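You operate a simulated robot arm through the tools that you are given. There is no shell and no other tool. Be economical: measure what you need, move in short steps, check, and stop when the job is done.

You run a simulated two-armed robot. Do the job below in one go: nothing can be reset, and whatever is moved stays where it is left.

Task
The strap is too tight: release it, tension it as the yellow card says and seal it.
Fine: one press of the white button; strap slide out after; lay the roll on the bench top.

Only the result counts: the job must be done as asked and must still hold three seconds after the hand-in. Knocking over, shifting, dropping, spilling or breaking anything else fails it. A push-on lid holds only when it is set on centred and level and pressed home; a screw cap is set on level and turned clockwise until tight.

Robot
Two 7-joint arms with two-finger grippers on one trunk, hanging from a carriage that runs on a gantry, over the field with the corners [-1268, -2704], [12, -2700], [3, 0], [-1277, -4] (x, y) and turns from -282 to 406 degrees about z. Base frame: it is fixed where the carriage stands at the start and does not move with it; the origin is on the floor, on the carriage's upright axis, x ahead of it, y to its left, z up; the surface under the hand at the start is at about z = 800. Readings come in mm, degrees, newtons and seconds.
The left shoulder is at the start at [40, 158, 1402], the right one opposite. With the tool pointing down near the work surface each hand reaches from about 100 to 440 mm from the robot's upright axis, wherever it stands, measured 20 degrees to its own side. Places, roughly: cradle drag dial [200, 1000, 800]; reel brake dial [400, 800, 800]; short black fence roll (6x6x20 cm) [300, -1000, 900]; short brown fence roll (6x6x20 cm) [300, 0, 900]; short green fence roll (6x6x20 cm) [300, -1100, 900]; strap slide [200, 400, 800]; top of the strapping bench [200, 600, 800]; white release button [500, 200, 900]; yellow card [700, 800, 1100]. Payload 1.96 kg a hand.
The TCP of each hand is the grasp point between the finger pads, 20 mm short of the fingertips. In the tool frame z runs along the fingers and y along their closing line. Largest opening 72 mm; the body of the gripper starts 38 mm behind the TCP.
Orientation is that of the tool frame in the base frame, as a unit quaternion [x, y, z, w]. With the fingers straight down and closing along the base's y, the tool's x points along the base's -x, its y along +y and its z along -z.

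Tools
- The arms move only by the tool arm_command. It takes "left_rows", "right_rows" or both (then of equal length, played together; a hand with none holds still); each is text: rows parted by semicolons, each of 7 numbers parted by spaces: the finger opening in mm, from 0 to 72, then the shift along the tool's x, y, z in mm, then the turn, a rotation vector about the tool's x, y, z in degrees. In form: fingers tx ty tz ax ay az; .... A call has 1 to 10 rows; each row is the pose to reach, as a shift and turn from the pose commanded when the call began, along the tool's axes at that moment. A row lasts 0.2 s, in which the tool goes at most 50 mm and 8.6 degrees; a call with a longer step from one row to the next is refused whole, and so is a gripper value outside its range. A pose out of reach is approached as far as the arm can. The call stops where the force on the tool passes 40 N (or 10 N more than at its start, if that is more) or the arm is blocked; 0.2 s more then pass. The fingers move at their own pace (about 45 mm/s each) and stop on an object; they squeeze with about 24 N. The grip force told is the motor's: it shows also when the fingers shut on nothing. Time passes only in rows, and 0.2 s behind the last, so rows that repeat a pose let the fingers close. The reply holds the time, the measured pose of the TCP, the force on the tool along the base axes, the opening and the grip force, in the units named above and with some noise, with the torque about the TCP (base axes, N m) and any sound that the robot's microphone picked up.
- Cameras (640 x 400 px; columns grow to the right, rows downward): "scene" is now at [196.6, 39.2, 1749.1]; the picture's right is [0.74, -0.68, 0.00], its down [-0.63, -0.69, -0.36] and it looks along [0.24, 0.27, -0.93] (base axes); focal length 278 px, centre (320, 200). "left" rides on the left gripper at [71, -19, -82] in its tool frame; the picture's right is [0.26, 0.97, 0.00], its down [-0.67, 0.18, -0.72] and it looks along [-0.69, 0.19, 0.70] (tool axes); focal length 280 px, centre (320, 200). "right" rides on the right gripper at [71, 19, -82] in its tool frame; the picture's right is [-0.26, 0.97, 0.00], its down [-0.67, -0.18, -0.72] and it looks along [-0.69, -0.19, 0.70] (tool axes); focal length 280 px, centre (320, 200). There is no depth. A picture from a camera that has moved, and an enlarged one, comes with that camera's place and axes in the base frame and with its lens.
- grab_frame(camera): a new picture of that camera. It takes no simulated time.
- lift_body(by): slides the trunk up (or, below 0, down) by that many mm; the arms and the scene camera ride with it, the base frame stays. It gives what a move gives, with no picture.
- steer(legs): drives the robot by 1 to 6 legs, each [ahead, left, turn to the left] in mm, mm and degrees, along the robot's own axes; the way and the turn of a leg run together, so that a leg with both is an arc; at most 1500 mm and 180 degrees a leg. The arms and the cameras ride along, it lands a little off, and it stops where it bumps. It keeps to its track: a leg is cut to what the track allows. It gives what a move gives.
- turn_head(pan, tilt): turns the head with the scene camera to pan (to the left, within 86 degrees either way) and tilt (down, from -29 to 69), counted from straight ahead of the robot. It gives what a move gives.
- inspect(camera, box): a new picture of the part [left, top, right, bottom] of that camera's present view, enlarged. It takes no simulated time.
- sign_off(): hands the job in; it is judged then, once.

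Go step by step. Nothing tells you exact positions but the pictures and the camera data: compare them with the known pose of the tool, close in by small moves and look again before you grip or let go. The budget is 120 turns and 92 pictures, counting those below and the enlarged ones. Unless the task says otherwise, let go and move clear before handing in, and close with one line.

The tools are called after "Call:" by a JSON object that holds its "name" and its "arguments". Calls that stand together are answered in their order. arm_command: Moves the arms, as the interface text tells. Its arguments: {"type":"object","properties":{"left_rows":{"type":"string"},"right_rows":{"type":"string"}},"required":[]} The other tools are called the same way: lift_body (by) slides the trunk up or down; steer (legs) drives the base; turn_head (pan, tilt) turns the head that bears the scene camera; grab_frame (camera) takes a picture; inspect (camera, box) takes an enlarged picture of a part of a camera's view; sign_off () hands the job in.

At the start:

```text
clock: 0.0
left_tool_pos: [324.3, 385.9, 1207.5]
left_tool_rot: [0.0, 1.0, 0.0, 0.0]
left_ft_force: [-0.1, 0.1, 0.3]
left_torque: [0.01, -0.01, 0.04]
left_grip_width: 71.9
left_finger_force: 0.0
right_tool_pos: [367.9, 1.1, 1146.6]
right_tool_rot: [0.0, 1.0, 0.0, 0.0]
right_ft_force: [-0.2, 0.4, 0.8]
right_torque: [-0.03, 0.03, 0.01]
right_grip_width: 72.2
right_finger_force: 0.1
trunk travel left (down, up): [-725.0, 115.0]
robot x, y, heading: [-1.5, -1.6, 0.0]
head pan, tilt: [47.5, 68.8]
```

scene: 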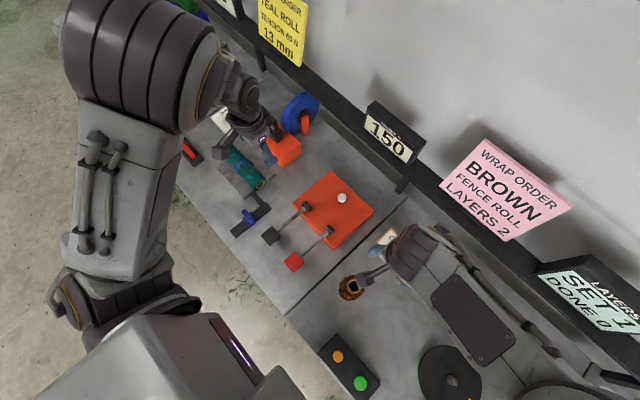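
right: 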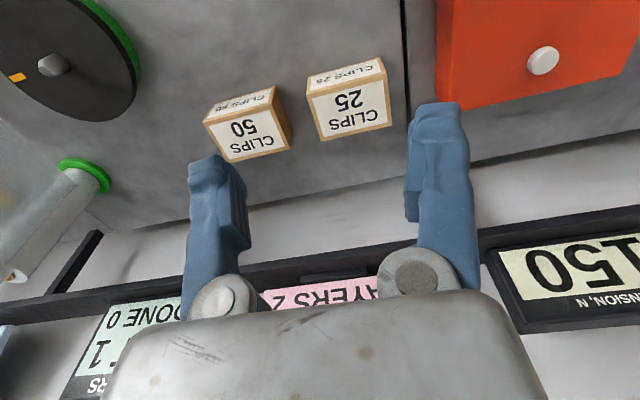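
left: 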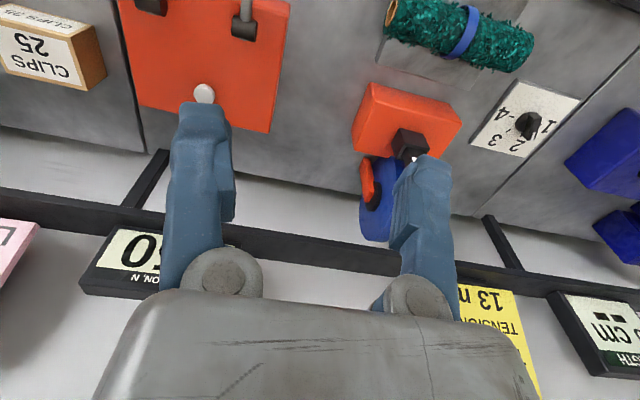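

I see the orange strapping head with a white button and two levers (black and red), a teal roll in a cradle, a dial, and a tension display showing 150. First I'll read the yellow card and look at the bench closely.

Call:
{"name": "turn_head", "arguments": {"pan": 50, "tilt": 40}}

Call:
{"name": "inspect", "arguments": {"camera": "left", "box": [340, 0, 640, 190]}}

Call:
{"name": "grab_frame", "arguments": {"camera": "scene"}}

```text
clock: 0.9
left_tool_pos: [325.1, 386.4, 1207.3]
left_tool_rot: [0.001, 1.0, -0.001, 0.0]
left_ft_force: [-0.6, -0.2, -0.5]
left_torque: [-0.04, -0.02, -0.02]
left_grip_width: 72.2
left_finger_force: 0.0
right_tool_pos: [367.5, 1.2, 1146.4]
right_tool_rot: [0.0, 1.0, -0.001, 0.001]
right_ft_force: [1.0, 1.5, 0.2]
right_torque: [-0.01, 0.0, 0.01]
right_grip_width: 71.9
right_finger_force: 0.1
trunk travel left (down, up): [-725.0, 115.0]
robot x, y, heading: [0.6, 0.7, -0.0]
head pan, tilt: [50.0, 40.0]
```

```text
2.11 times, centred on (490, 95) of left
camera zoom: at [254.1, 365.9, 1288.1], right [-0.26, 0.97, 0.0], down [0.67, 0.18, 0.72], along [0.69, 0.19, -0.7], focal length 590 px, centre (-38, 421)
```

zoom: 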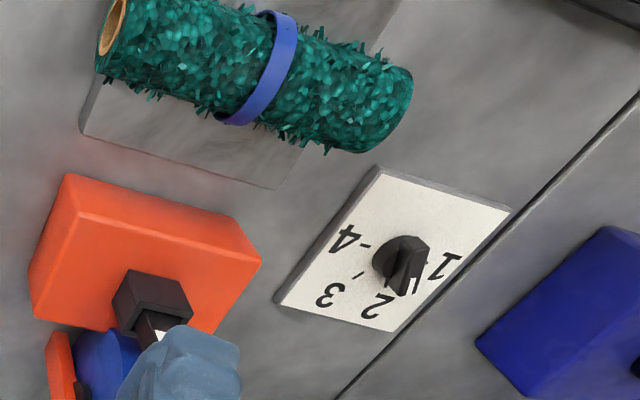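

```text
87 pictures are left
camera scene: at [213.4, 63.1, 1785.1], right [0.77, -0.64, 0.0], down [-0.41, -0.49, -0.77], along [0.49, 0.59, -0.64], focal length 278 px, centre (320, 200)
```

scene: 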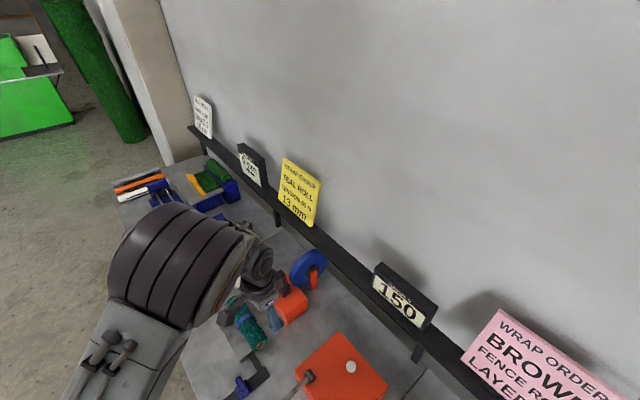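

Call:
{"name": "inspect", "arguments": {"camera": "scene", "box": [180, 90, 340, 240]}}

Call:
{"name": "inspect", "arguments": {"camera": "scene", "box": [180, 240, 440, 400]}}

```text
2.67 times, centred on (260, 165) of scene
camera zoom: at [213.4, 63.1, 1785.1], right [0.77, -0.64, 0.0], down [-0.41, -0.49, -0.77], along [0.49, 0.59, -0.64], focal length 742 px, centre (480, 293)
```

zoom: 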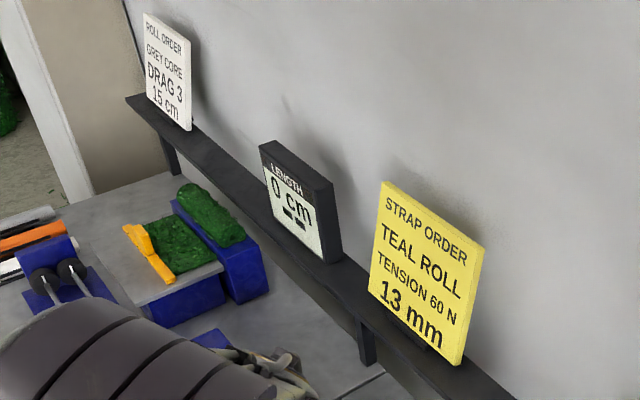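

```text
2.46 times, centred on (310, 320) of scene
camera zoom: at [213.4, 63.1, 1785.1], right [0.77, -0.64, 0.0], down [-0.41, -0.49, -0.77], along [0.49, 0.59, -0.64], focal length 685 px, centre (345, -95)
```

zoom: 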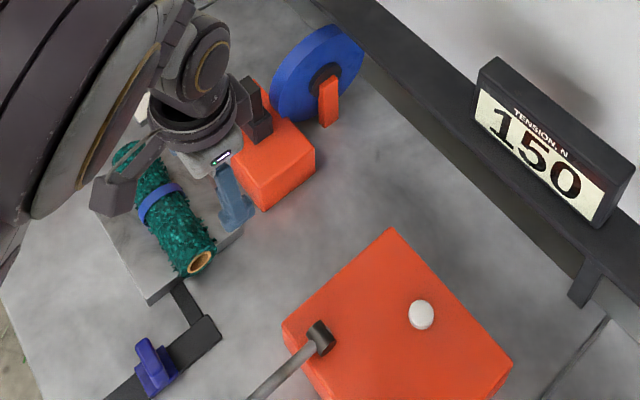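

The card asks for 60 N on the teal roll with 13 mm strap (display now 150 N). I'll test whether the carriage can go left.

Call:
{"name": "steer", "arguments": {"legs": [[0, 150, 0]]}}

Call:
{"name": "turn_head", "arguments": {"pan": 30, "tilt": 65}}

Call:
{"name": "grab_frame", "arguments": {"camera": "scene"}}

```text
clock: 2.3
left_tool_pos: [324.7, 385.2, 1206.9]
left_tool_rot: [0.0, 1.0, -0.001, 0.0]
left_ft_force: [1.3, 0.8, 0.3]
left_torque: [0.04, 0.0, -0.02]
left_grip_width: 72.0
left_finger_force: 0.0
right_tool_pos: [368.1, 1.8, 1148.9]
right_tool_rot: [0.001, 1.0, -0.001, 0.0]
right_ft_force: [-0.4, -0.1, -0.2]
right_torque: [-0.01, 0.02, 0.02]
right_grip_width: 72.0
right_finger_force: 0.0
trunk travel left (down, up): [-725.0, 115.0]
robot x, y, heading: [2.0, 1.0, -0.1]
head pan, tilt: [50.0, 40.0]
cut short: leg 1
```

```text
clock: 3.2
left_tool_pos: [324.1, 386.0, 1206.9]
left_tool_rot: [0.0, 1.0, 0.0, 0.001]
left_ft_force: [0.3, -0.1, -0.2]
left_torque: [-0.01, 0.04, 0.02]
left_grip_width: 71.9
left_finger_force: 0.0
right_tool_pos: [368.1, 2.1, 1147.5]
right_tool_rot: [0.001, 1.0, 0.0, -0.001]
right_ft_force: [-0.4, -0.3, -0.4]
right_torque: [0.0, 0.05, 0.0]
right_grip_width: 71.9
right_finger_force: 0.1
trunk travel left (down, up): [-725.0, 115.0]
robot x, y, heading: [1.7, -1.0, 0.0]
head pan, tilt: [30.0, 65.0]
```

```text
84 pictures are left
camera scene: at [211.5, 28.4, 1752.9], right [0.5, -0.87, 0.0], down [-0.78, -0.45, -0.42], along [0.37, 0.21, -0.91], focal length 278 px, centre (320, 200)
```

scene: 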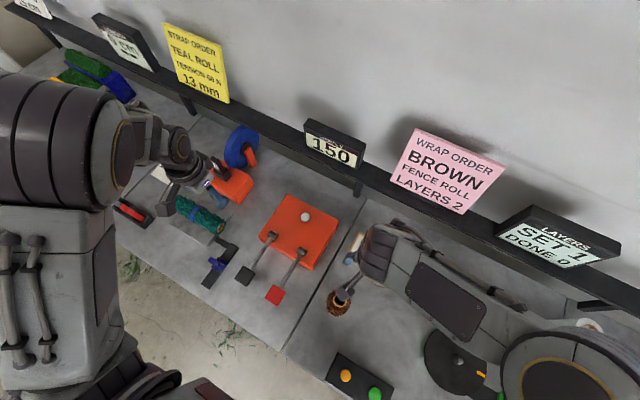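

The carriage is at its corner of the track, so I'll work from here. I'll pull the left hand back to view the machine with its camera.

Call:
{"name": "arm_command", "arguments": {"left_rows": "72 45 0 0 0 0 0; 72 90 0 0 0 0 0; 72 135 0 0 0 0 0; 72 180 0 0 0 0 0"}}

Call:
{"name": "grab_frame", "arguments": {"camera": "left"}}

Call:
{"name": "grab_frame", "arguments": {"camera": "scene"}}

```text
clock: 4.2
left_tool_pos: [190.8, 384.5, 1207.6]
left_tool_rot: [0.0, 1.0, 0.0, 0.0]
left_ft_force: [-0.2, -1.2, 0.5]
left_torque: [-0.01, 0.03, 0.02]
left_grip_width: 72.1
left_finger_force: 0.1
left hand out of reach, approached as far as the arm can: row 4
right_tool_pos: [368.6, 1.0, 1147.0]
right_tool_rot: [0.001, 1.0, -0.001, -0.001]
right_ft_force: [0.0, 0.1, 0.1]
right_torque: [0.01, 0.01, 0.0]
right_grip_width: 72.2
right_finger_force: 0.1
trunk travel left (down, up): [-725.0, 115.0]
robot x, y, heading: [-2.9, -1.0, 0.0]
head pan, tilt: [30.0, 65.0]
```

```text
83 pictures are left
camera left: at [119.9, 364.8, 1288.6], right [-0.26, 0.97, 0.0], down [0.67, 0.18, 0.72], along [0.69, 0.19, -0.7], focal length 280 px, centre (320, 200)
```

left: 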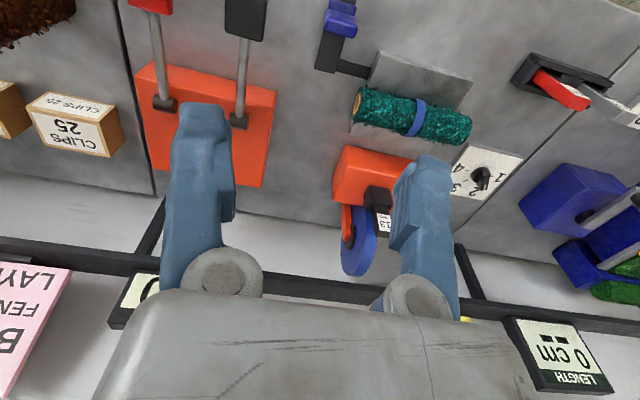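

```text
82 pictures are left
camera scene: at [211.4, 28.3, 1752.9], right [0.5, -0.87, 0.0], down [-0.79, -0.45, -0.42], along [0.37, 0.21, -0.91], focal length 278 px, centre (320, 200)
```

scene: 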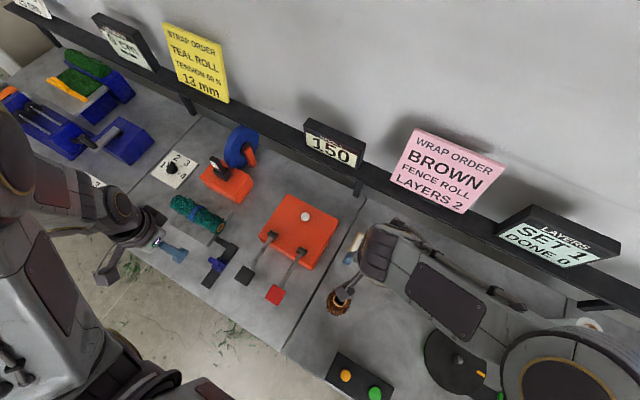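

Now the bench is unobstructed; I'll enlarge it from both cameras.

Call:
{"name": "inspect", "arguments": {"camera": "scene", "box": [140, 110, 360, 310]}}

Call:
{"name": "inspect", "arguments": {"camera": "left", "box": [320, 0, 540, 280]}}

Call:
{"name": "inspect", "arguments": {"camera": "left", "box": [120, 0, 400, 190]}}

```text
2.00 times, centred on (250, 210) of scene
camera zoom: at [211.4, 28.3, 1752.9], right [0.5, -0.87, 0.0], down [-0.79, -0.45, -0.42], along [0.37, 0.21, -0.91], focal length 557 px, centre (460, 180)
```

zoom: 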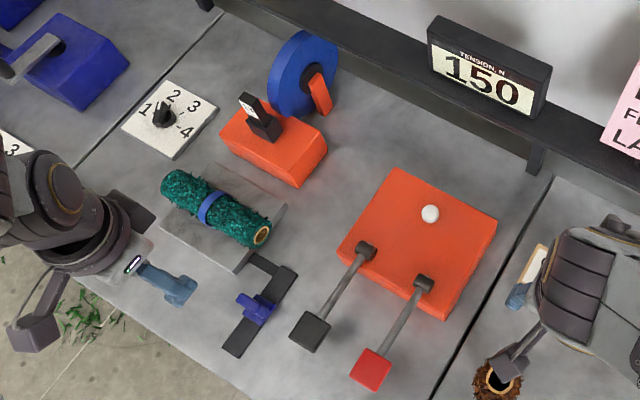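

```text
1.43 times, centred on (430, 140) of left
camera zoom: at [119.9, 364.8, 1288.6], right [-0.26, 0.97, 0.0], down [0.67, 0.18, 0.72], along [0.69, 0.19, -0.7], focal length 401 px, centre (163, 286)
```

zoom: 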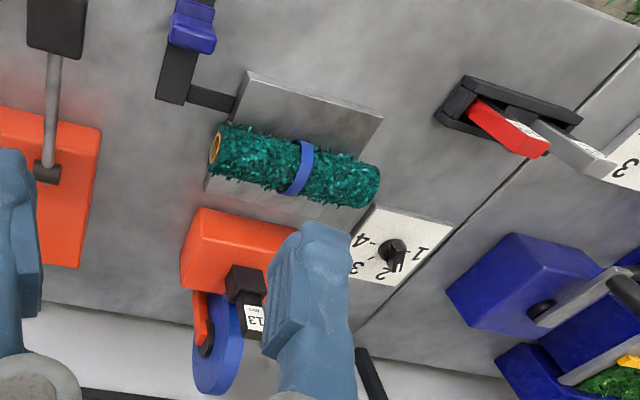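

```text
2.11 times, centred on (260, 95) of left
camera zoom: at [119.9, 364.8, 1288.6], right [-0.26, 0.97, 0.0], down [0.67, 0.18, 0.72], along [0.69, 0.19, -0.7], focal length 590 px, centre (446, 421)
```

zoom: 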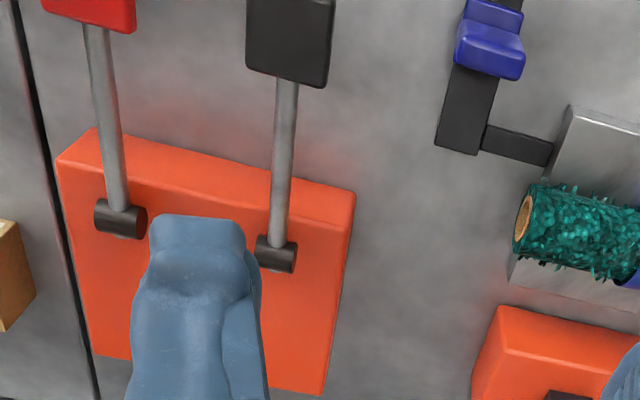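

The machine: white button about [485,240], black lever handle about [227,305,885], red lever handle about [230,192,880], slide knob about [216,417], roll at [320,580] along y. I'll bring the left hand, fingers shut, above the button.

Call:
{"name": "arm_command", "arguments": {"left_rows": "50 -42 -20 10 0 0 0; 30 -84 -40 20 0 0 0; 0 -126 -60 30 0 0 0; 0 -168 -82 40 0 0 0; 0 -210 -103 50 0 0 0; 0 -252 -124 60 0 0 0; 0 -294 -144 70 0 0 0; 0 -294 -144 110 0 0 0; 0 -294 -144 150 0 0 0"}}

Call:
{"name": "grab_frame", "arguments": {"camera": "left"}}

Call:
{"name": "grab_frame", "arguments": {"camera": "scene"}}

```text
clock: 6.2
left_tool_pos: [483.3, 240.4, 1056.2]
left_tool_rot: [0.0, 1.0, 0.0, 0.0]
left_ft_force: [-1.0, 0.2, -1.1]
left_torque: [0.01, 0.01, 0.01]
left_grip_width: 0.0
left_finger_force: 24.2
right_tool_pos: [368.1, 2.2, 1147.9]
right_tool_rot: [-0.001, 1.0, 0.0, 0.0]
right_ft_force: [-0.1, -0.5, -0.6]
right_torque: [0.01, 0.0, 0.03]
right_grip_width: 72.0
right_finger_force: 0.0
trunk travel left (down, up): [-725.0, 115.0]
robot x, y, heading: [-2.0, -0.2, -0.1]
head pan, tilt: [30.0, 65.0]
```

```text
78 pictures are left
camera left: at [412.5, 221.3, 1137.3], right [-0.26, 0.96, 0.0], down [0.67, 0.18, 0.72], along [0.69, 0.19, -0.7], focal length 280 px, centre (320, 200)
```

left: 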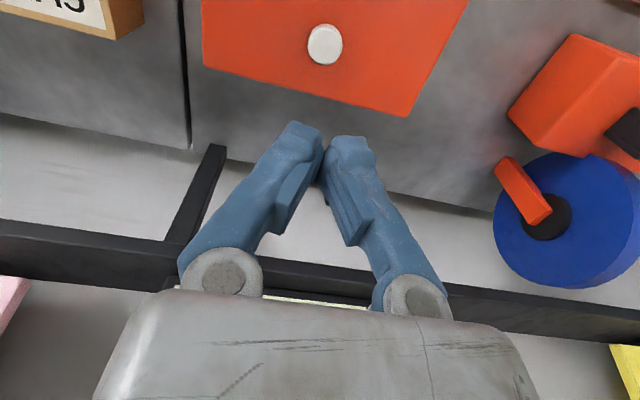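

```text
77 pictures are left
camera scene: at [211.4, 28.3, 1752.9], right [0.5, -0.87, 0.0], down [-0.79, -0.45, -0.42], along [0.37, 0.21, -0.91], focal length 278 px, centre (320, 200)
```

scene: 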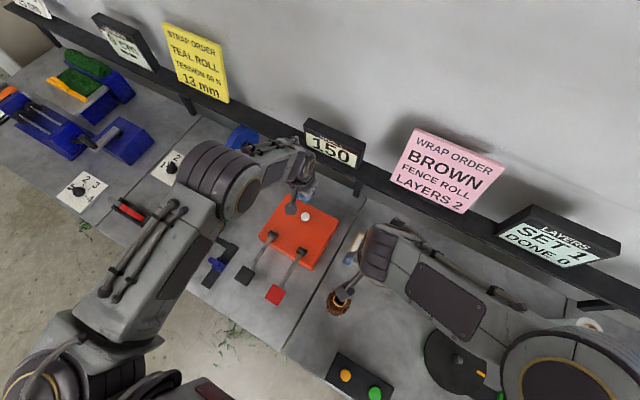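

Triangulating puts the button near [496,249,850]. I'll align and descend to just above it.

Call:
{"name": "arm_command", "arguments": {"left_rows": "0 -13 9 40 0 0 0; 0 -13 9 80 0 0 0; 0 -13 9 120 0 0 0; 0 -13 9 150 0 0 0"}}

Call:
{"name": "grab_frame", "arguments": {"camera": "left"}}

Call:
{"name": "inspect", "arguments": {"camera": "scene", "box": [240, 120, 400, 300]}}

```text
clock: 7.2
left_tool_pos: [481.3, 252.5, 925.9]
left_tool_rot: [-0.001, 1.0, 0.0, 0.0]
left_ft_force: [-0.1, -1.5, 0.8]
left_torque: [0.04, 0.01, -0.02]
left_grip_width: 0.1
left_finger_force: 24.0
left hand out of reach, approached as far as the arm can: row 3, 4
right_tool_pos: [369.2, 1.5, 1146.0]
right_tool_rot: [-0.001, 1.0, 0.0, 0.0]
right_ft_force: [0.3, -0.1, 0.0]
right_torque: [0.04, 0.04, -0.04]
right_grip_width: 72.2
right_finger_force: 0.1
trunk travel left (down, up): [-725.0, 115.0]
robot x, y, heading: [-0.4, 0.1, -0.1]
head pan, tilt: [30.0, 65.0]
```

```text
76 pictures are left
camera left: at [411.5, 232.7, 1006.5], right [-0.26, 0.96, 0.0], down [0.67, 0.18, 0.72], along [0.69, 0.19, -0.7], focal length 280 px, centre (320, 200)
```

left: 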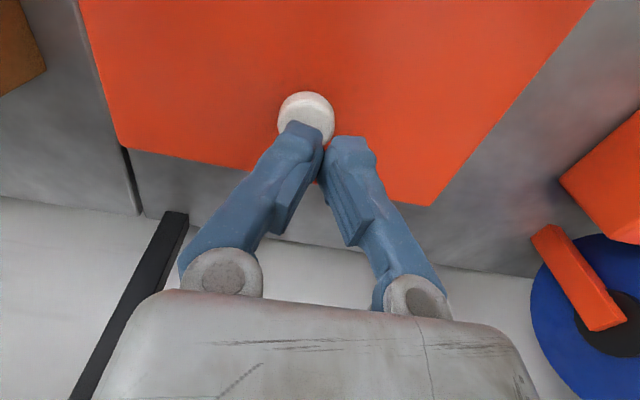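

```text
2.22 times, centred on (320, 210) of scene
camera zoom: at [211.4, 28.3, 1752.9], right [0.5, -0.87, 0.0], down [-0.78, -0.45, -0.42], along [0.37, 0.21, -0.91], focal length 619 px, centre (320, 178)
```

zoom: 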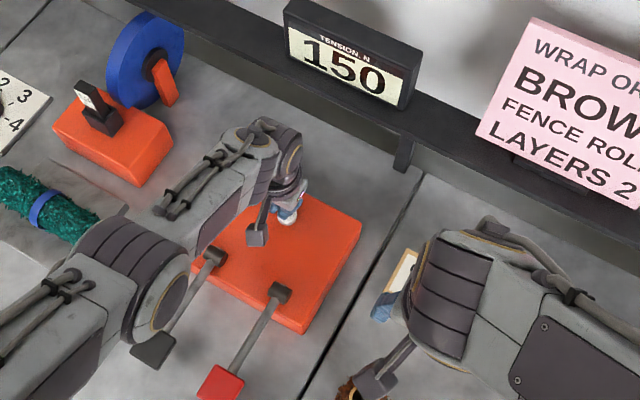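

The arm lacks reach at this height, so I'll raise both hands and then lower the trunk.

Call:
{"name": "arm_command", "arguments": {"left_rows": "0 0 0 -45 0 0 0; 0 0 0 -90 0 0 0; 0 0 0 -135 0 0 0; 0 0 0 -180 0 0 0; 0 0 0 -220 0 0 0", "right_rows": "72 0 0 -45 0 0 0; 72 0 0 -90 0 0 0; 72 0 0 -135 0 0 0; 72 0 0 -180 0 0 0; 72 0 0 -200 0 0 0"}}

Call:
{"name": "lift_body", "arguments": {"by": -200}}

Call:
{"name": "grab_frame", "arguments": {"camera": "scene"}}

```text
clock: 8.4
left_tool_pos: [507.0, 253.4, 1126.4]
left_tool_rot: [-0.003, 1.0, 0.002, 0.002]
left_ft_force: [0.2, -0.4, 1.2]
left_torque: [-0.01, 0.0, 0.01]
left_grip_width: 0.0
left_finger_force: 24.4
left hand out of reach, approached as far as the arm can: row 3, 4, 5
right_tool_pos: [368.3, 2.6, 1348.0]
right_tool_rot: [0.0, 1.0, 0.0, 0.0]
right_ft_force: [0.4, -0.4, -0.7]
right_torque: [-0.01, 0.0, 0.0]
right_grip_width: 72.0
right_finger_force: 0.1
trunk travel left (down, up): [-725.0, 115.0]
robot x, y, heading: [3.5, -2.6, 0.2]
head pan, tilt: [30.0, 65.0]
```

```text
clock: 10.6
left_tool_pos: [506.6, 252.2, 924.0]
left_tool_rot: [-0.003, 1.0, 0.002, 0.003]
left_ft_force: [-0.5, -0.7, -0.6]
left_torque: [0.02, -0.01, -0.01]
left_grip_width: 0.0
left_finger_force: 24.2
right_tool_pos: [368.1, 2.0, 1148.5]
right_tool_rot: [0.0, 1.0, 0.001, 0.001]
right_ft_force: [0.0, 0.4, -0.9]
right_torque: [-0.01, 0.01, -0.02]
right_grip_width: 72.1
right_finger_force: 0.0
trunk travel left (down, up): [-525.0, 315.0]
robot x, y, heading: [-3.5, 1.4, 0.1]
head pan, tilt: [30.0, 65.0]
```

```text
74 pictures are left
camera scene: at [211.5, 28.4, 1552.9], right [0.5, -0.87, 0.0], down [-0.78, -0.45, -0.42], along [0.37, 0.21, -0.91], focal length 278 px, centre (320, 200)
```

scene: 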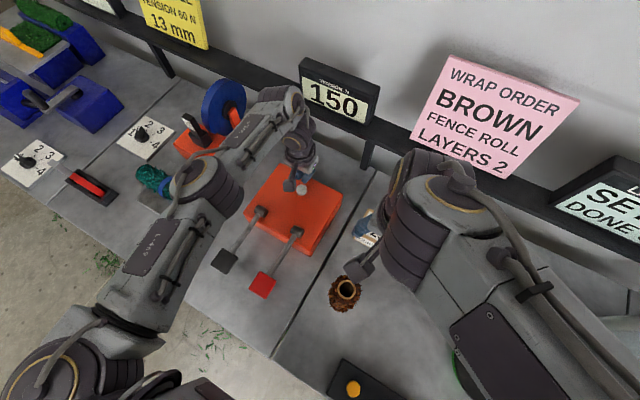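

Lowered. Now align over the button and approach.

Call:
{"name": "arm_command", "arguments": {"left_rows": "0 10 -3 20 0 0 0; 0 11 -3 40 0 0 0; 0 11 -3 40 0 0 0"}}

Call:
{"name": "grab_frame", "arguments": {"camera": "left"}}

```text
clock: 11.4
left_tool_pos: [503.6, 250.3, 888.0]
left_tool_rot: [-0.001, 1.0, 0.001, 0.004]
left_ft_force: [-7.7, -2.0, 31.6]
left_torque: [-0.15, 0.26, -0.07]
left_grip_width: 6.1
left_finger_force: 29.4
left hand out of reach, approached as far as the arm can: row 1
right_tool_pos: [369.6, 3.0, 1148.4]
right_tool_rot: [0.0, 1.0, 0.0, 0.001]
right_ft_force: [0.4, 0.5, -0.5]
right_torque: [-0.01, 0.01, -0.03]
right_grip_width: 72.1
right_finger_force: 0.0
trunk travel left (down, up): [-525.0, 315.0]
robot x, y, heading: [-0.8, 1.6, -0.1]
head pan, tilt: [30.0, 65.0]
heard: click
stopped in row 3 (left hand): the force on the tool passed its limit at 43 N (the readings are from after the stop); the commanded pose is now the measured one
```

```text
73 pictures are left
camera left: at [432.9, 230.2, 969.6], right [-0.27, 0.96, 0.0], down [0.67, 0.18, 0.72], along [0.7, 0.19, -0.69], focal length 280 px, centre (320, 200)
```

left: 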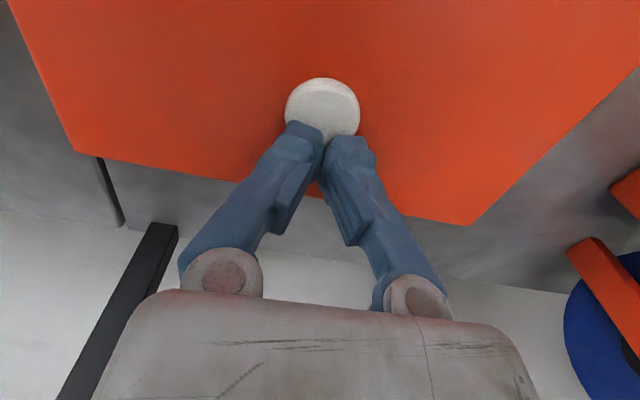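

A click: the button has been pressed once. I'll back straight up and check the display.

Call:
{"name": "arm_command", "arguments": {"left_rows": "0 0 0 -20 0 0 0; 0 0 0 -60 0 0 0; 0 30 0 -100 0 0 0; 0 70 0 -120 0 0 0"}}

Call:
{"name": "grab_frame", "arguments": {"camera": "scene"}}

```text
clock: 12.4
left_tool_pos: [516.3, 257.4, 998.0]
left_tool_rot: [-0.001, 1.0, 0.001, 0.003]
left_ft_force: [0.6, 0.3, 0.7]
left_torque: [0.02, 0.0, 0.01]
left_grip_width: 0.0
left_finger_force: 29.6
left hand out of reach, approached as far as the arm can: row 2, 3, 4
right_tool_pos: [369.1, 1.0, 1148.6]
right_tool_rot: [0.001, 1.0, -0.001, 0.0]
right_ft_force: [0.6, -0.7, -0.3]
right_torque: [-0.02, 0.0, 0.03]
right_grip_width: 72.4
right_finger_force: 0.0
trunk travel left (down, up): [-525.0, 315.0]
robot x, y, heading: [-2.0, -3.3, 0.1]
head pan, tilt: [30.0, 65.0]
```

```text
72 pictures are left
camera scene: at [211.4, 28.3, 1552.9], right [0.5, -0.87, 0.0], down [-0.79, -0.45, -0.42], along [0.37, 0.21, -0.91], focal length 278 px, centre (320, 200)
```

scene: 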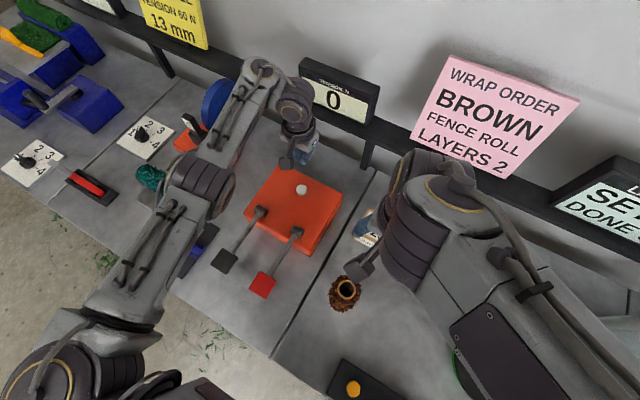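

Tension reads 0. Raise the trunk back so I can work near the levers, then view them closely.

Call:
{"name": "lift_body", "arguments": {"by": 200}}

Call:
{"name": "arm_command", "arguments": {"left_rows": "0 40 8 10 0 0 0; 0 85 16 20 0 0 0; 0 130 24 30 0 0 0; 0 175 32 40 0 0 0; 0 220 40 50 0 0 0; 0 260 46 60 0 0 0; 0 290 48 80 0 0 0; 0 290 48 120 0 0 0"}}

Call:
{"name": "grab_frame", "arguments": {"camera": "left"}}

Call:
{"name": "grab_frame", "arguments": {"camera": "scene"}}

```text
clock: 14.6
left_tool_pos: [517.2, 257.0, 1197.5]
left_tool_rot: [-0.003, 1.0, 0.001, 0.002]
left_ft_force: [0.0, -0.1, -0.5]
left_torque: [-0.02, -0.01, 0.0]
left_grip_width: 0.0
left_finger_force: 29.2
right_tool_pos: [368.7, 0.9, 1346.9]
right_tool_rot: [0.001, 1.0, 0.0, 0.001]
right_ft_force: [0.3, -0.1, 0.2]
right_torque: [0.0, 0.01, -0.01]
right_grip_width: 71.9
right_finger_force: 0.1
trunk travel left (down, up): [-725.0, 115.0]
robot x, y, heading: [-0.1, 0.7, -0.0]
head pan, tilt: [30.0, 65.0]
```

```text
clock: 16.4
left_tool_pos: [482.1, 353.3, 1098.0]
left_tool_rot: [-0.002, 1.0, 0.0, 0.0]
left_ft_force: [0.3, 0.1, 0.4]
left_torque: [-0.02, 0.02, -0.01]
left_grip_width: 0.0
left_finger_force: 29.3
left hand out of reach, approached as far as the arm can: row 1, 2, 3, 4, 5, 6, 7, 8
right_tool_pos: [368.1, 2.0, 1346.6]
right_tool_rot: [0.0, 1.0, 0.001, 0.001]
right_ft_force: [-0.9, 0.3, 0.0]
right_torque: [0.05, 0.04, -0.02]
right_grip_width: 71.9
right_finger_force: 0.1
trunk travel left (down, up): [-725.0, 115.0]
robot x, y, heading: [1.2, -2.4, 0.1]
head pan, tilt: [30.0, 65.0]
```

```text
71 pictures are left
camera left: at [412.9, 333.2, 1179.5], right [-0.27, 0.96, 0.0], down [0.67, 0.19, 0.72], along [0.69, 0.19, -0.7], focal length 280 px, centre (320, 200)
```

left: 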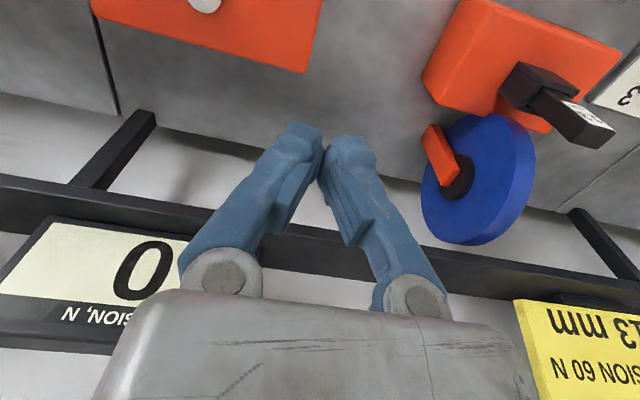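

```text
70 pictures are left
camera scene: at [211.5, 28.2, 1752.9], right [0.5, -0.87, 0.0], down [-0.78, -0.45, -0.42], along [0.37, 0.21, -0.91], focal length 278 px, centre (320, 200)
```

scene: 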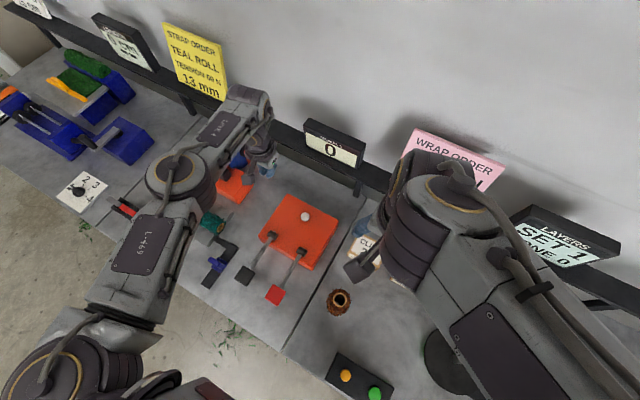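

The left arm is in an awkward configuration near a joint limit; I'll read the tag here, then ease back in small steps.

Call:
{"name": "inspect", "arguments": {"camera": "left", "box": [480, 40, 640, 160]}}

Call:
{"name": "arm_command", "arguments": {"left_rows": "0 40 0 0 0 0 0; 0 80 0 0 0 0 0; 0 120 0 0 0 0 0"}}

```text
3.33 times, centred on (560, 100) of left
camera zoom: at [412.9, 333.2, 1179.5], right [-0.27, 0.96, 0.0], down [0.67, 0.19, 0.72], along [0.69, 0.19, -0.7], focal length 935 px, centre (-480, 533)
```

zoom: 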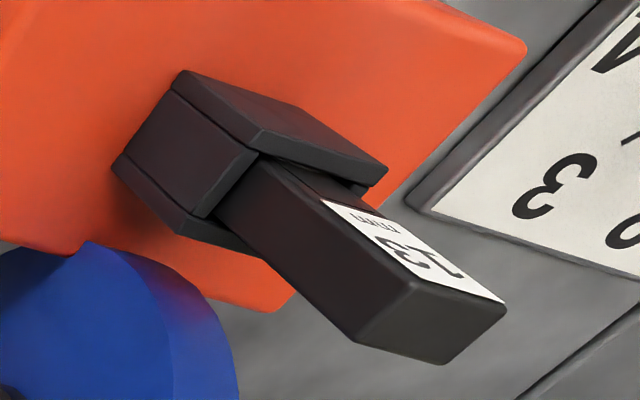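

```text
clock: 17.2
left_tool_pos: [480.1, 360.3, 1095.5]
left_tool_rot: [-0.002, 1.0, 0.001, 0.002]
left_ft_force: [-0.4, -0.1, 0.4]
left_torque: [0.04, -0.01, 0.03]
left_grip_width: 0.0
left_finger_force: 29.7
left hand out of reach, approached as far as the arm can: row 1, 2, 3
right_tool_pos: [368.7, 2.5, 1348.8]
right_tool_rot: [0.0, 1.0, 0.001, 0.0]
right_ft_force: [0.0, -0.4, 0.0]
right_torque: [0.0, 0.02, 0.02]
right_grip_width: 71.9
right_finger_force: 0.0
trunk travel left (down, up): [-725.0, 115.0]
robot x, y, heading: [-1.9, 4.5, 0.0]
head pan, tilt: [30.0, 65.0]
```

The tag reads 13 mm, matching the card. Try to unwind the arm by retracing to the earlier good pose.

Call:
{"name": "arm_command", "arguments": {"left_rows": "0 0 -30 0 0 0 0; 0 0 -60 10 0 0 0; 0 0 -90 20 0 0 0; 0 0 -120 40 0 0 0; 0 20 -140 60 0 0 0; 0 60 -140 60 0 0 0; 0 100 -140 60 0 0 0"}}

```text
clock: 18.8
left_tool_pos: [432.0, 254.4, 1018.8]
left_tool_rot: [-0.001, 1.0, 0.001, 0.003]
left_ft_force: [0.2, 1.1, 0.7]
left_torque: [-0.04, 0.02, 0.0]
left_grip_width: 0.1
left_finger_force: 29.5
left hand out of reach, approached as far as the arm can: row 1, 2, 3, 4, 5, 6, 7
right_tool_pos: [367.2, 2.3, 1347.9]
right_tool_rot: [-0.001, 1.0, -0.001, 0.0]
right_ft_force: [0.4, 0.4, 0.1]
right_torque: [-0.04, 0.02, 0.0]
right_grip_width: 71.9
right_finger_force: 0.1
trunk travel left (down, up): [-725.0, 115.0]
robot x, y, heading: [4.6, 1.6, 0.1]
head pan, tilt: [30.0, 65.0]
```

Call:
{"name": "arm_command", "arguments": {"left_rows": "0 0 0 0 0 0 8; 0 0 0 0 0 0 16; 0 0 0 0 0 0 24; 0 30 0 0 0 0 24; 0 60 0 0 0 0 24; 0 90 0 0 0 0 24"}}

Call:
{"name": "grab_frame", "arguments": {"camera": "scene"}}

```text
clock: 20.2
left_tool_pos: [392.0, 289.3, 1000.4]
left_tool_rot: [0.207, 0.978, 0.0, 0.002]
left_ft_force: [-0.4, 0.2, 0.0]
left_torque: [0.01, 0.03, 0.0]
left_grip_width: 0.1
left_finger_force: 30.0
left hand out of reach, approached as far as the arm can: row 4, 5, 6
right_tool_pos: [368.1, 0.8, 1346.6]
right_tool_rot: [0.0, 1.0, 0.0, 0.0]
right_ft_force: [-0.1, -0.7, -0.7]
right_torque: [-0.01, 0.02, -0.05]
right_grip_width: 72.0
right_finger_force: 0.2
trunk travel left (down, up): [-725.0, 115.0]
robot x, y, heading: [-0.8, 2.3, 0.0]
head pan, tilt: [30.0, 65.0]
```

```text
68 pictures are left
camera scene: at [211.4, 28.2, 1752.9], right [0.5, -0.87, 0.0], down [-0.79, -0.45, -0.42], along [0.37, 0.21, -0.91], focal length 278 px, centre (320, 200)
```

scene: 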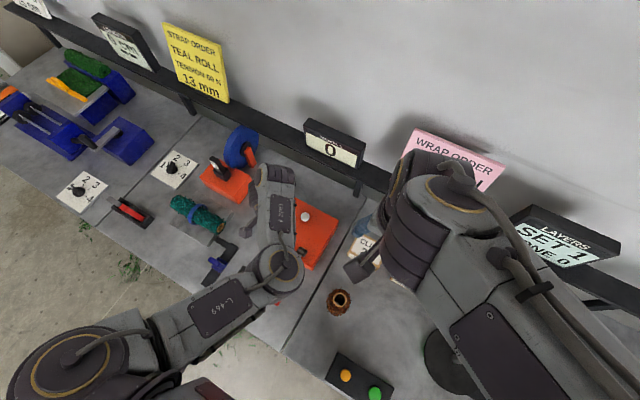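

Call:
{"name": "arm_command", "arguments": {"left_rows": "0 0 0 0 0 0 -8; 0 0 0 0 0 0 -16; 0 0 0 0 0 0 -24; 0 0 0 0 0 0 -32; 0 0 0 0 0 0 -40; 0 0 0 0 0 0 -48; 0 20 0 -30 0 0 -48; 0 40 0 -60 0 0 -48; 0 60 0 -90 0 0 -48"}}

```text
clock: 22.2
left_tool_pos: [389.5, 300.6, 1015.0]
left_tool_rot: [-0.21, 0.978, -0.001, 0.002]
left_ft_force: [0.0, 0.2, -0.4]
left_torque: [0.0, 0.02, -0.03]
left_grip_width: 0.0
left_finger_force: 29.6
left hand out of reach, approached as far as the arm can: row 7, 8, 9
right_tool_pos: [367.8, 2.2, 1347.8]
right_tool_rot: [0.0, 1.0, 0.0, 0.0]
right_ft_force: [-0.2, -0.3, -1.0]
right_torque: [-0.02, 0.01, -0.01]
right_grip_width: 71.8
right_finger_force: 0.1
trunk travel left (down, up): [-725.0, 115.0]
robot x, y, heading: [0.2, -2.0, 0.2]
head pan, tilt: [30.0, 65.0]
```

Call:
{"name": "arm_command", "arguments": {"left_rows": "0 0 0 0 0 -8 0; 0 0 0 0 0 -16 0; 0 0 0 0 0 -24 0; 0 0 0 0 0 -32 0; 0 30 0 -10 0 -32 0; 0 60 0 -20 0 -32 0; 0 90 0 -30 0 -32 0; 0 120 0 -40 0 -32 0"}}

Call:
{"name": "grab_frame", "arguments": {"camera": "scene"}}

```text
clock: 23.2
left_tool_pos: [479.5, 361.9, 1105.6]
left_tool_rot: [-0.216, 0.907, 0.053, 0.358]
left_ft_force: [-0.4, 0.3, 0.2]
left_torque: [-0.01, 0.0, 0.0]
left_grip_width: 0.1
left_finger_force: 29.7
left hand out of reach, approached as far as the arm can: row 1, 3, 4
right_tool_pos: [368.4, 1.4, 1346.8]
right_tool_rot: [0.0, 1.0, 0.0, 0.0]
right_ft_force: [0.0, 1.0, -0.5]
right_torque: [0.0, 0.0, 0.01]
right_grip_width: 71.8
right_finger_force: 0.1
trunk travel left (down, up): [-725.0, 115.0]
robot x, y, heading: [-1.7, 2.4, 0.1]
head pan, tilt: [30.0, 65.0]
stopped in row 4 (left hand): the arm was blocked; the commanded pose is now the measured one
```

```text
67 pictures are left
camera scene: at [211.3, 28.4, 1752.9], right [0.5, -0.87, 0.0], down [-0.79, -0.45, -0.42], along [0.37, 0.21, -0.91], focal length 278 px, centre (320, 200)
```

scene: 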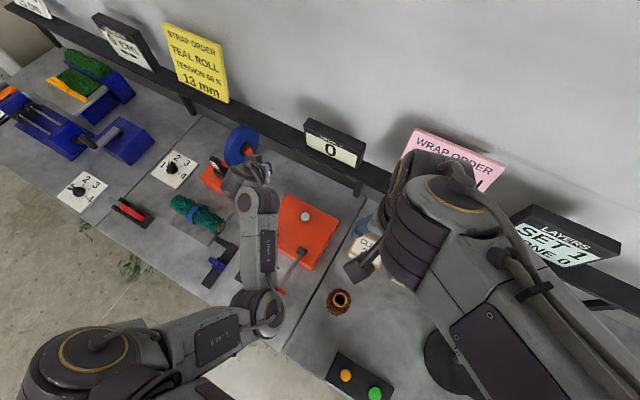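

Call:
{"name": "inspect", "arguments": {"camera": "scene", "box": [160, 130, 380, 370]}}

Call:
{"name": "grab_frame", "arguments": {"camera": "left"}}

```text
1.67 times, centred on (270, 250) of scene
camera zoom: at [211.3, 28.4, 1752.9], right [0.5, -0.87, 0.0], down [-0.79, -0.45, -0.42], along [0.37, 0.21, -0.91], focal length 464 px, centre (403, 117)
```

zoom: 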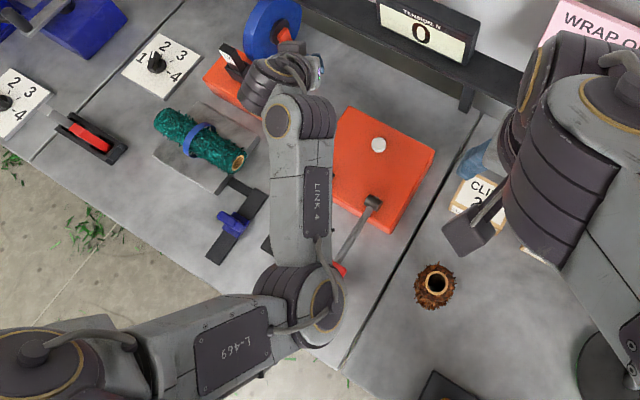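

```text
65 pictures are left
camera left: at [390.3, 298.6, 1119.0], right [-0.59, 0.78, -0.23], down [-0.09, 0.22, 0.97], along [0.81, 0.59, -0.06], focal length 280 px, centre (320, 200)
```

left: 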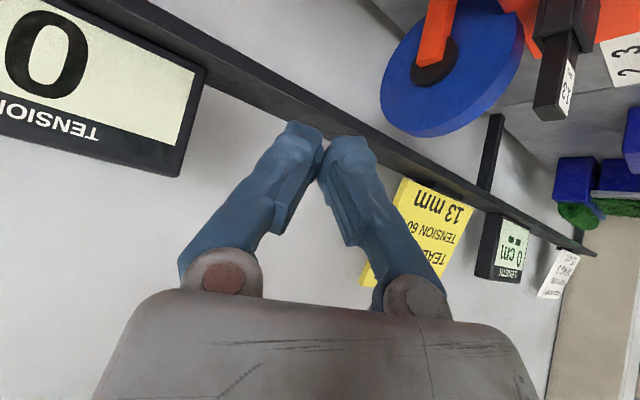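

The elbow has dropped low in front; I'll move the hand up and to the left to open the arm out again.

Call:
{"name": "arm_command", "arguments": {"left_rows": "0 -7 21 -27 0 0 0; 0 -15 43 -55 0 0 0; 0 -22 64 -83 0 0 0; 0 -30 86 -111 0 0 0; 0 -37 107 -138 0 0 0; 0 -45 129 -166 0 0 0"}}

Call:
{"name": "grab_frame", "arguments": {"camera": "scene"}}

```text
clock: 24.6
left_tool_pos: [347.7, 449.0, 1244.8]
left_tool_rot: [-0.215, 0.909, 0.045, 0.355]
left_ft_force: [-0.2, 0.0, -0.6]
left_torque: [0.03, 0.0, 0.01]
left_grip_width: 0.0
left_finger_force: 29.9
left hand out of reach, approached as far as the arm can: row 3
right_tool_pos: [369.1, 0.9, 1348.2]
right_tool_rot: [0.0, 1.0, 0.0, 0.0]
right_ft_force: [0.1, 0.6, -0.2]
right_torque: [0.03, -0.02, -0.01]
right_grip_width: 72.0
right_finger_force: 0.0
trunk travel left (down, up): [-725.0, 115.0]
robot x, y, heading: [2.0, 1.1, 0.1]
head pan, tilt: [30.0, 65.0]
```

```text
64 pictures are left
camera scene: at [211.4, 28.2, 1752.8], right [0.5, -0.87, 0.0], down [-0.79, -0.45, -0.42], along [0.37, 0.21, -0.91], focal length 278 px, centre (320, 200)
```

scene: 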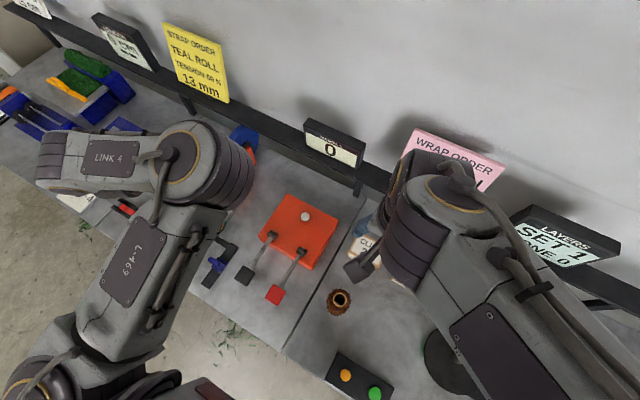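

Elbow is up again. Now restore the hand to pointing straight down and bring it to the earlier comfortable pose.

Call:
{"name": "arm_command", "arguments": {"left_rows": "0 15 1 -9 0.9 7 4.2; 0 30 2 -17 1.8 14 8.5; 0 45 3 -26 2.7 21 12.7; 0 60 4 -35 3.5 28 17; 0 75 5 -43 4.4 35 21.2; 0 90 7 -52 5.3 42 25.4; 0 120 9 -70 5.3 42 25.4; 0 150 11 -87 5.3 42 25.4"}}

Call:
{"name": "grab_frame", "arguments": {"camera": "scene"}}

```text
clock: 26.4
left_tool_pos: [191.6, 384.6, 1211.6]
left_tool_rot: [-0.001, 1.0, 0.002, -0.001]
left_ft_force: [0.5, -0.2, 0.0]
left_torque: [-0.02, 0.02, -0.02]
left_grip_width: 0.0
left_finger_force: 29.3
right_tool_pos: [367.7, 1.5, 1347.2]
right_tool_rot: [0.0, 1.0, 0.0, 0.0]
right_ft_force: [0.2, 0.0, -0.3]
right_torque: [0.02, 0.01, -0.01]
right_grip_width: 72.1
right_finger_force: 0.1
trunk travel left (down, up): [-725.0, 115.0]
robot x, y, heading: [1.1, 0.9, -0.1]
head pan, tilt: [30.0, 65.0]
```

```text
63 pictures are left
camera scene: at [211.4, 28.3, 1752.9], right [0.5, -0.87, 0.0], down [-0.79, -0.45, -0.42], along [0.37, 0.21, -0.91], focal length 278 px, centre (320, 200)
```

scene: 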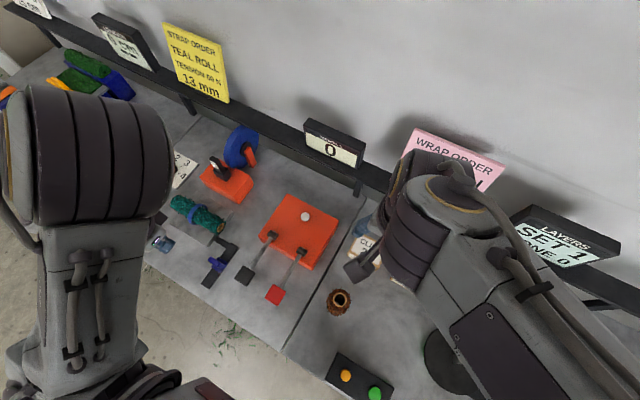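

Arm is in a good pose. Now approach above the black lever's handle.

Call:
{"name": "arm_command", "arguments": {"left_rows": "0 -12 -27 40 0 0 0; 0 -24 -54 80 0 0 0; 0 -36 -79 120 0 0 0; 0 -36 -79 160 0 0 0; 0 -36 -79 200 0 0 0; 0 -36 -79 235 0 0 0"}}

Call:
{"name": "grab_frame", "arguments": {"camera": "left"}}

Call:
{"name": "inspect", "arguments": {"camera": "scene", "box": [150, 150, 370, 330]}}

```text
clock: 27.8
left_tool_pos: [227.5, 307.0, 974.9]
left_tool_rot: [-0.001, 1.0, 0.003, -0.001]
left_ft_force: [-0.4, 0.5, -0.7]
left_torque: [-0.01, 0.03, 0.0]
left_grip_width: 0.2
left_finger_force: 29.4
right_tool_pos: [368.3, 2.7, 1347.8]
right_tool_rot: [0.0, 1.0, 0.0, 0.0]
right_ft_force: [-0.1, -0.1, 1.2]
right_torque: [0.0, 0.0, -0.04]
right_grip_width: 72.0
right_finger_force: 0.1
trunk travel left (down, up): [-725.0, 115.0]
robot x, y, heading: [2.7, -2.4, 0.1]
head pan, tilt: [30.0, 65.0]
```

```text
62 pictures are left
camera left: at [157.7, 287.4, 1057.2], right [-0.26, 0.96, 0.01], down [0.68, 0.18, 0.72], along [0.69, 0.19, -0.7], focal length 280 px, centre (320, 200)
```

left: 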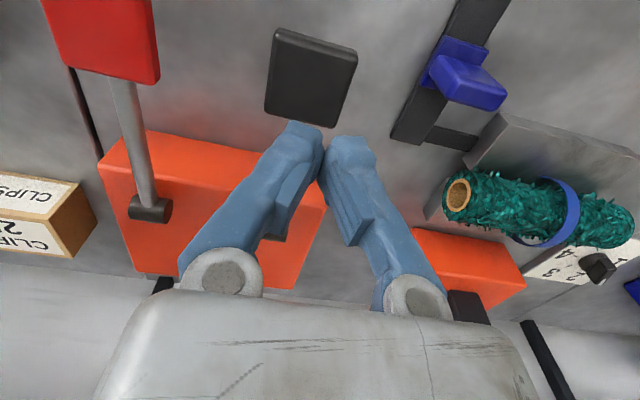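

```text
2.22 times, centred on (260, 240) of scene
camera zoom: at [211.3, 28.2, 1752.9], right [0.5, -0.87, 0.0], down [-0.79, -0.45, -0.42], along [0.37, 0.21, -0.91], focal length 619 px, centre (453, 111)
```

zoom: 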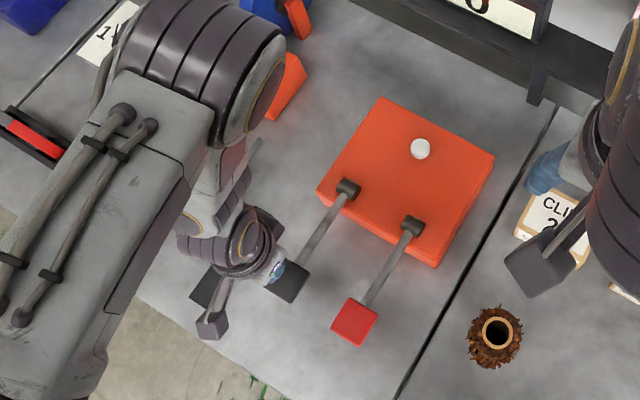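

Handle is close to [229,302,880]. Lower onto it and push gently to learn how it moves.

Call:
{"name": "arm_command", "arguments": {"left_rows": "0 0 -4 30 0 0 0; 0 0 -4 55 0 0 0; 0 0 -4 65 0 0 0; 0 0 -4 75 0 0 0; 0 0 -4 82 0 0 0; 0 0 -4 89 0 0 0; 0 0 -4 96 0 0 0; 0 0 -4 103 0 0 0"}}

Call:
{"name": "grab_frame", "arguments": {"camera": "scene"}}

Call:
{"name": "grab_frame", "arguments": {"camera": "left"}}

```text
clock: 29.6
left_tool_pos: [228.1, 302.7, 873.2]
left_tool_rot: [-0.002, 1.0, 0.001, -0.001]
left_ft_force: [0.9, -0.4, 2.7]
left_torque: [-0.05, 0.01, -0.03]
left_grip_width: 5.9
left_finger_force: 28.8
right_tool_pos: [367.9, 0.7, 1347.4]
right_tool_rot: [0.0, 1.0, 0.001, 0.0]
right_ft_force: [-0.6, -0.5, 0.9]
right_torque: [0.01, -0.01, 0.02]
right_grip_width: 71.9
right_finger_force: 0.0
trunk travel left (down, up): [-725.0, 115.0]
robot x, y, heading: [-0.9, -1.1, 0.0]
head pan, tilt: [30.0, 65.0]
```

```text
60 pictures are left
camera scene: at [211.4, 28.3, 1752.9], right [0.5, -0.87, 0.0], down [-0.78, -0.45, -0.42], along [0.37, 0.21, -0.91], focal length 278 px, centre (320, 200)
```

scene: 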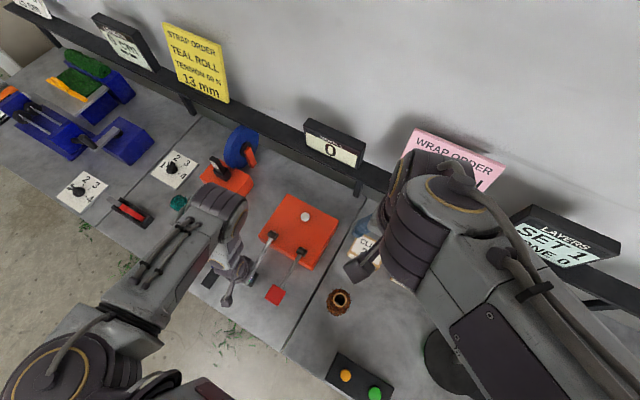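

```text
59 pictures are left
camera left: at [157.9, 282.7, 954.1], right [-0.26, 0.96, 0.0], down [0.68, 0.18, 0.71], along [0.69, 0.19, -0.7], focal length 280 px, centre (320, 200)
```

left: 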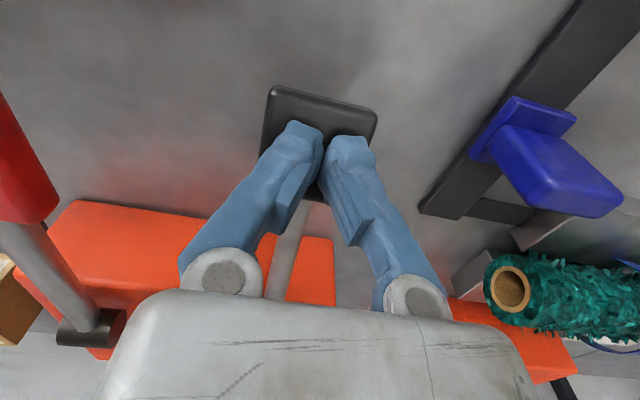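

Fingers rest on the handle with light force. Push further in small steps and check the display.

Call:
{"name": "arm_command", "arguments": {"left_rows": "0 0 0 6 0 0 0; 0 0 0 12 0 0 0; 0 0 0 18 0 0 0; 0 0 0 24 0 0 0"}}

Call:
{"name": "inspect", "arguments": {"camera": "scene", "box": [170, 100, 370, 320]}}

```text
clock: 30.6
left_tool_pos: [227.0, 302.5, 851.1]
left_tool_rot: [-0.001, 1.0, 0.001, -0.002]
left_ft_force: [-4.7, -2.2, 34.0]
left_torque: [0.0, -0.23, -0.09]
left_grip_width: 6.0
left_finger_force: 29.4
right_tool_pos: [367.7, 1.7, 1347.9]
right_tool_rot: [0.0, 1.0, 0.001, 0.0]
right_ft_force: [-0.3, -0.3, -0.5]
right_torque: [0.01, -0.04, 0.01]
right_grip_width: 71.9
right_finger_force: 0.1
trunk travel left (down, up): [-725.0, 115.0]
robot x, y, heading: [0.0, 1.4, -0.1]
head pan, tilt: [30.0, 65.0]
stopped in row 4 (left hand): the force on the tool passed its limit at 43 N (the readings are from after the stop); the commanded pose is now the measured one
```

```text
1.82 times, centred on (270, 210) of scene
camera zoom: at [211.3, 28.6, 1753.5], right [0.5, -0.87, 0.0], down [-0.78, -0.45, -0.42], along [0.37, 0.21, -0.91], focal length 506 px, centre (411, 182)
```

zoom: 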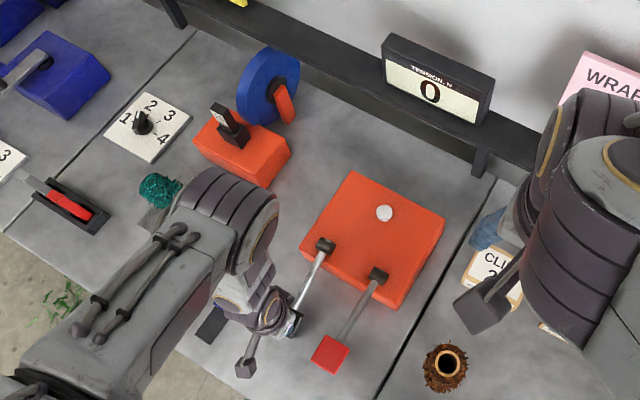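

The lever reached its stop with tension still 0. Lift off and see whether it returns and counts.

Call:
{"name": "arm_command", "arguments": {"left_rows": "0 0 0 -10 0 0 0; 0 0 0 -25 0 0 0; 0 0 0 -40 0 0 0; 0 0 0 -60 0 0 0; 0 30 30 -100 0 0 0; 0 60 60 -140 0 0 0; 0 60 60 -140 0 0 0"}}

Call:
{"name": "inspect", "arguments": {"camera": "scene", "box": [170, 100, 370, 320]}}

Call:
{"name": "grab_frame", "arguments": {"camera": "left"}}

```text
refused: row 5 steps farther than a row can; nothing moved
```

```text
1.82 times, centred on (270, 210) of scene
camera zoom: at [211.3, 28.6, 1753.5], right [0.5, -0.87, 0.0], down [-0.78, -0.45, -0.42], along [0.37, 0.21, -0.91], focal length 506 px, centre (411, 182)
```

zoom: 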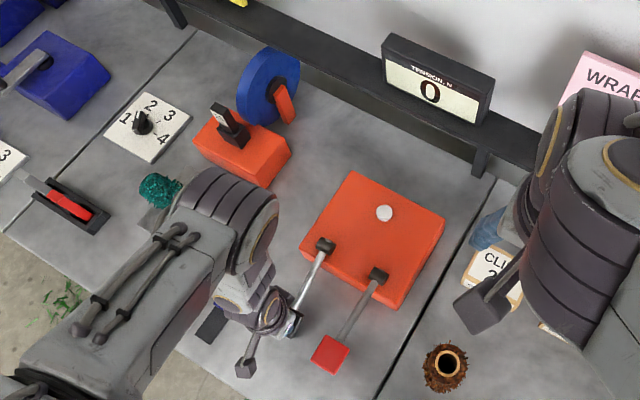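

```text
56 pictures are left
camera left: at [157.8, 283.2, 932.2], right [-0.26, 0.96, 0.0], down [0.68, 0.18, 0.71], along [0.69, 0.19, -0.7], focal length 280 px, centre (320, 200)
```

left: 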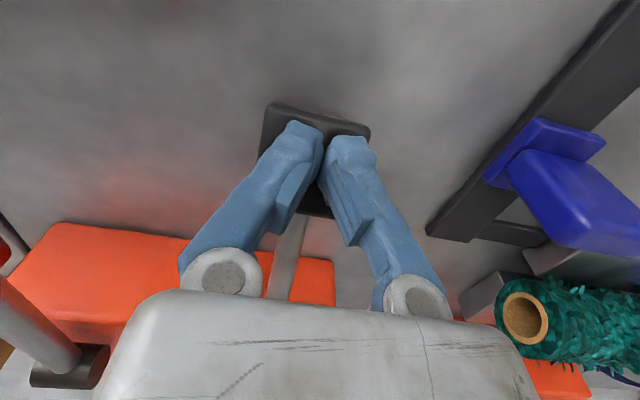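

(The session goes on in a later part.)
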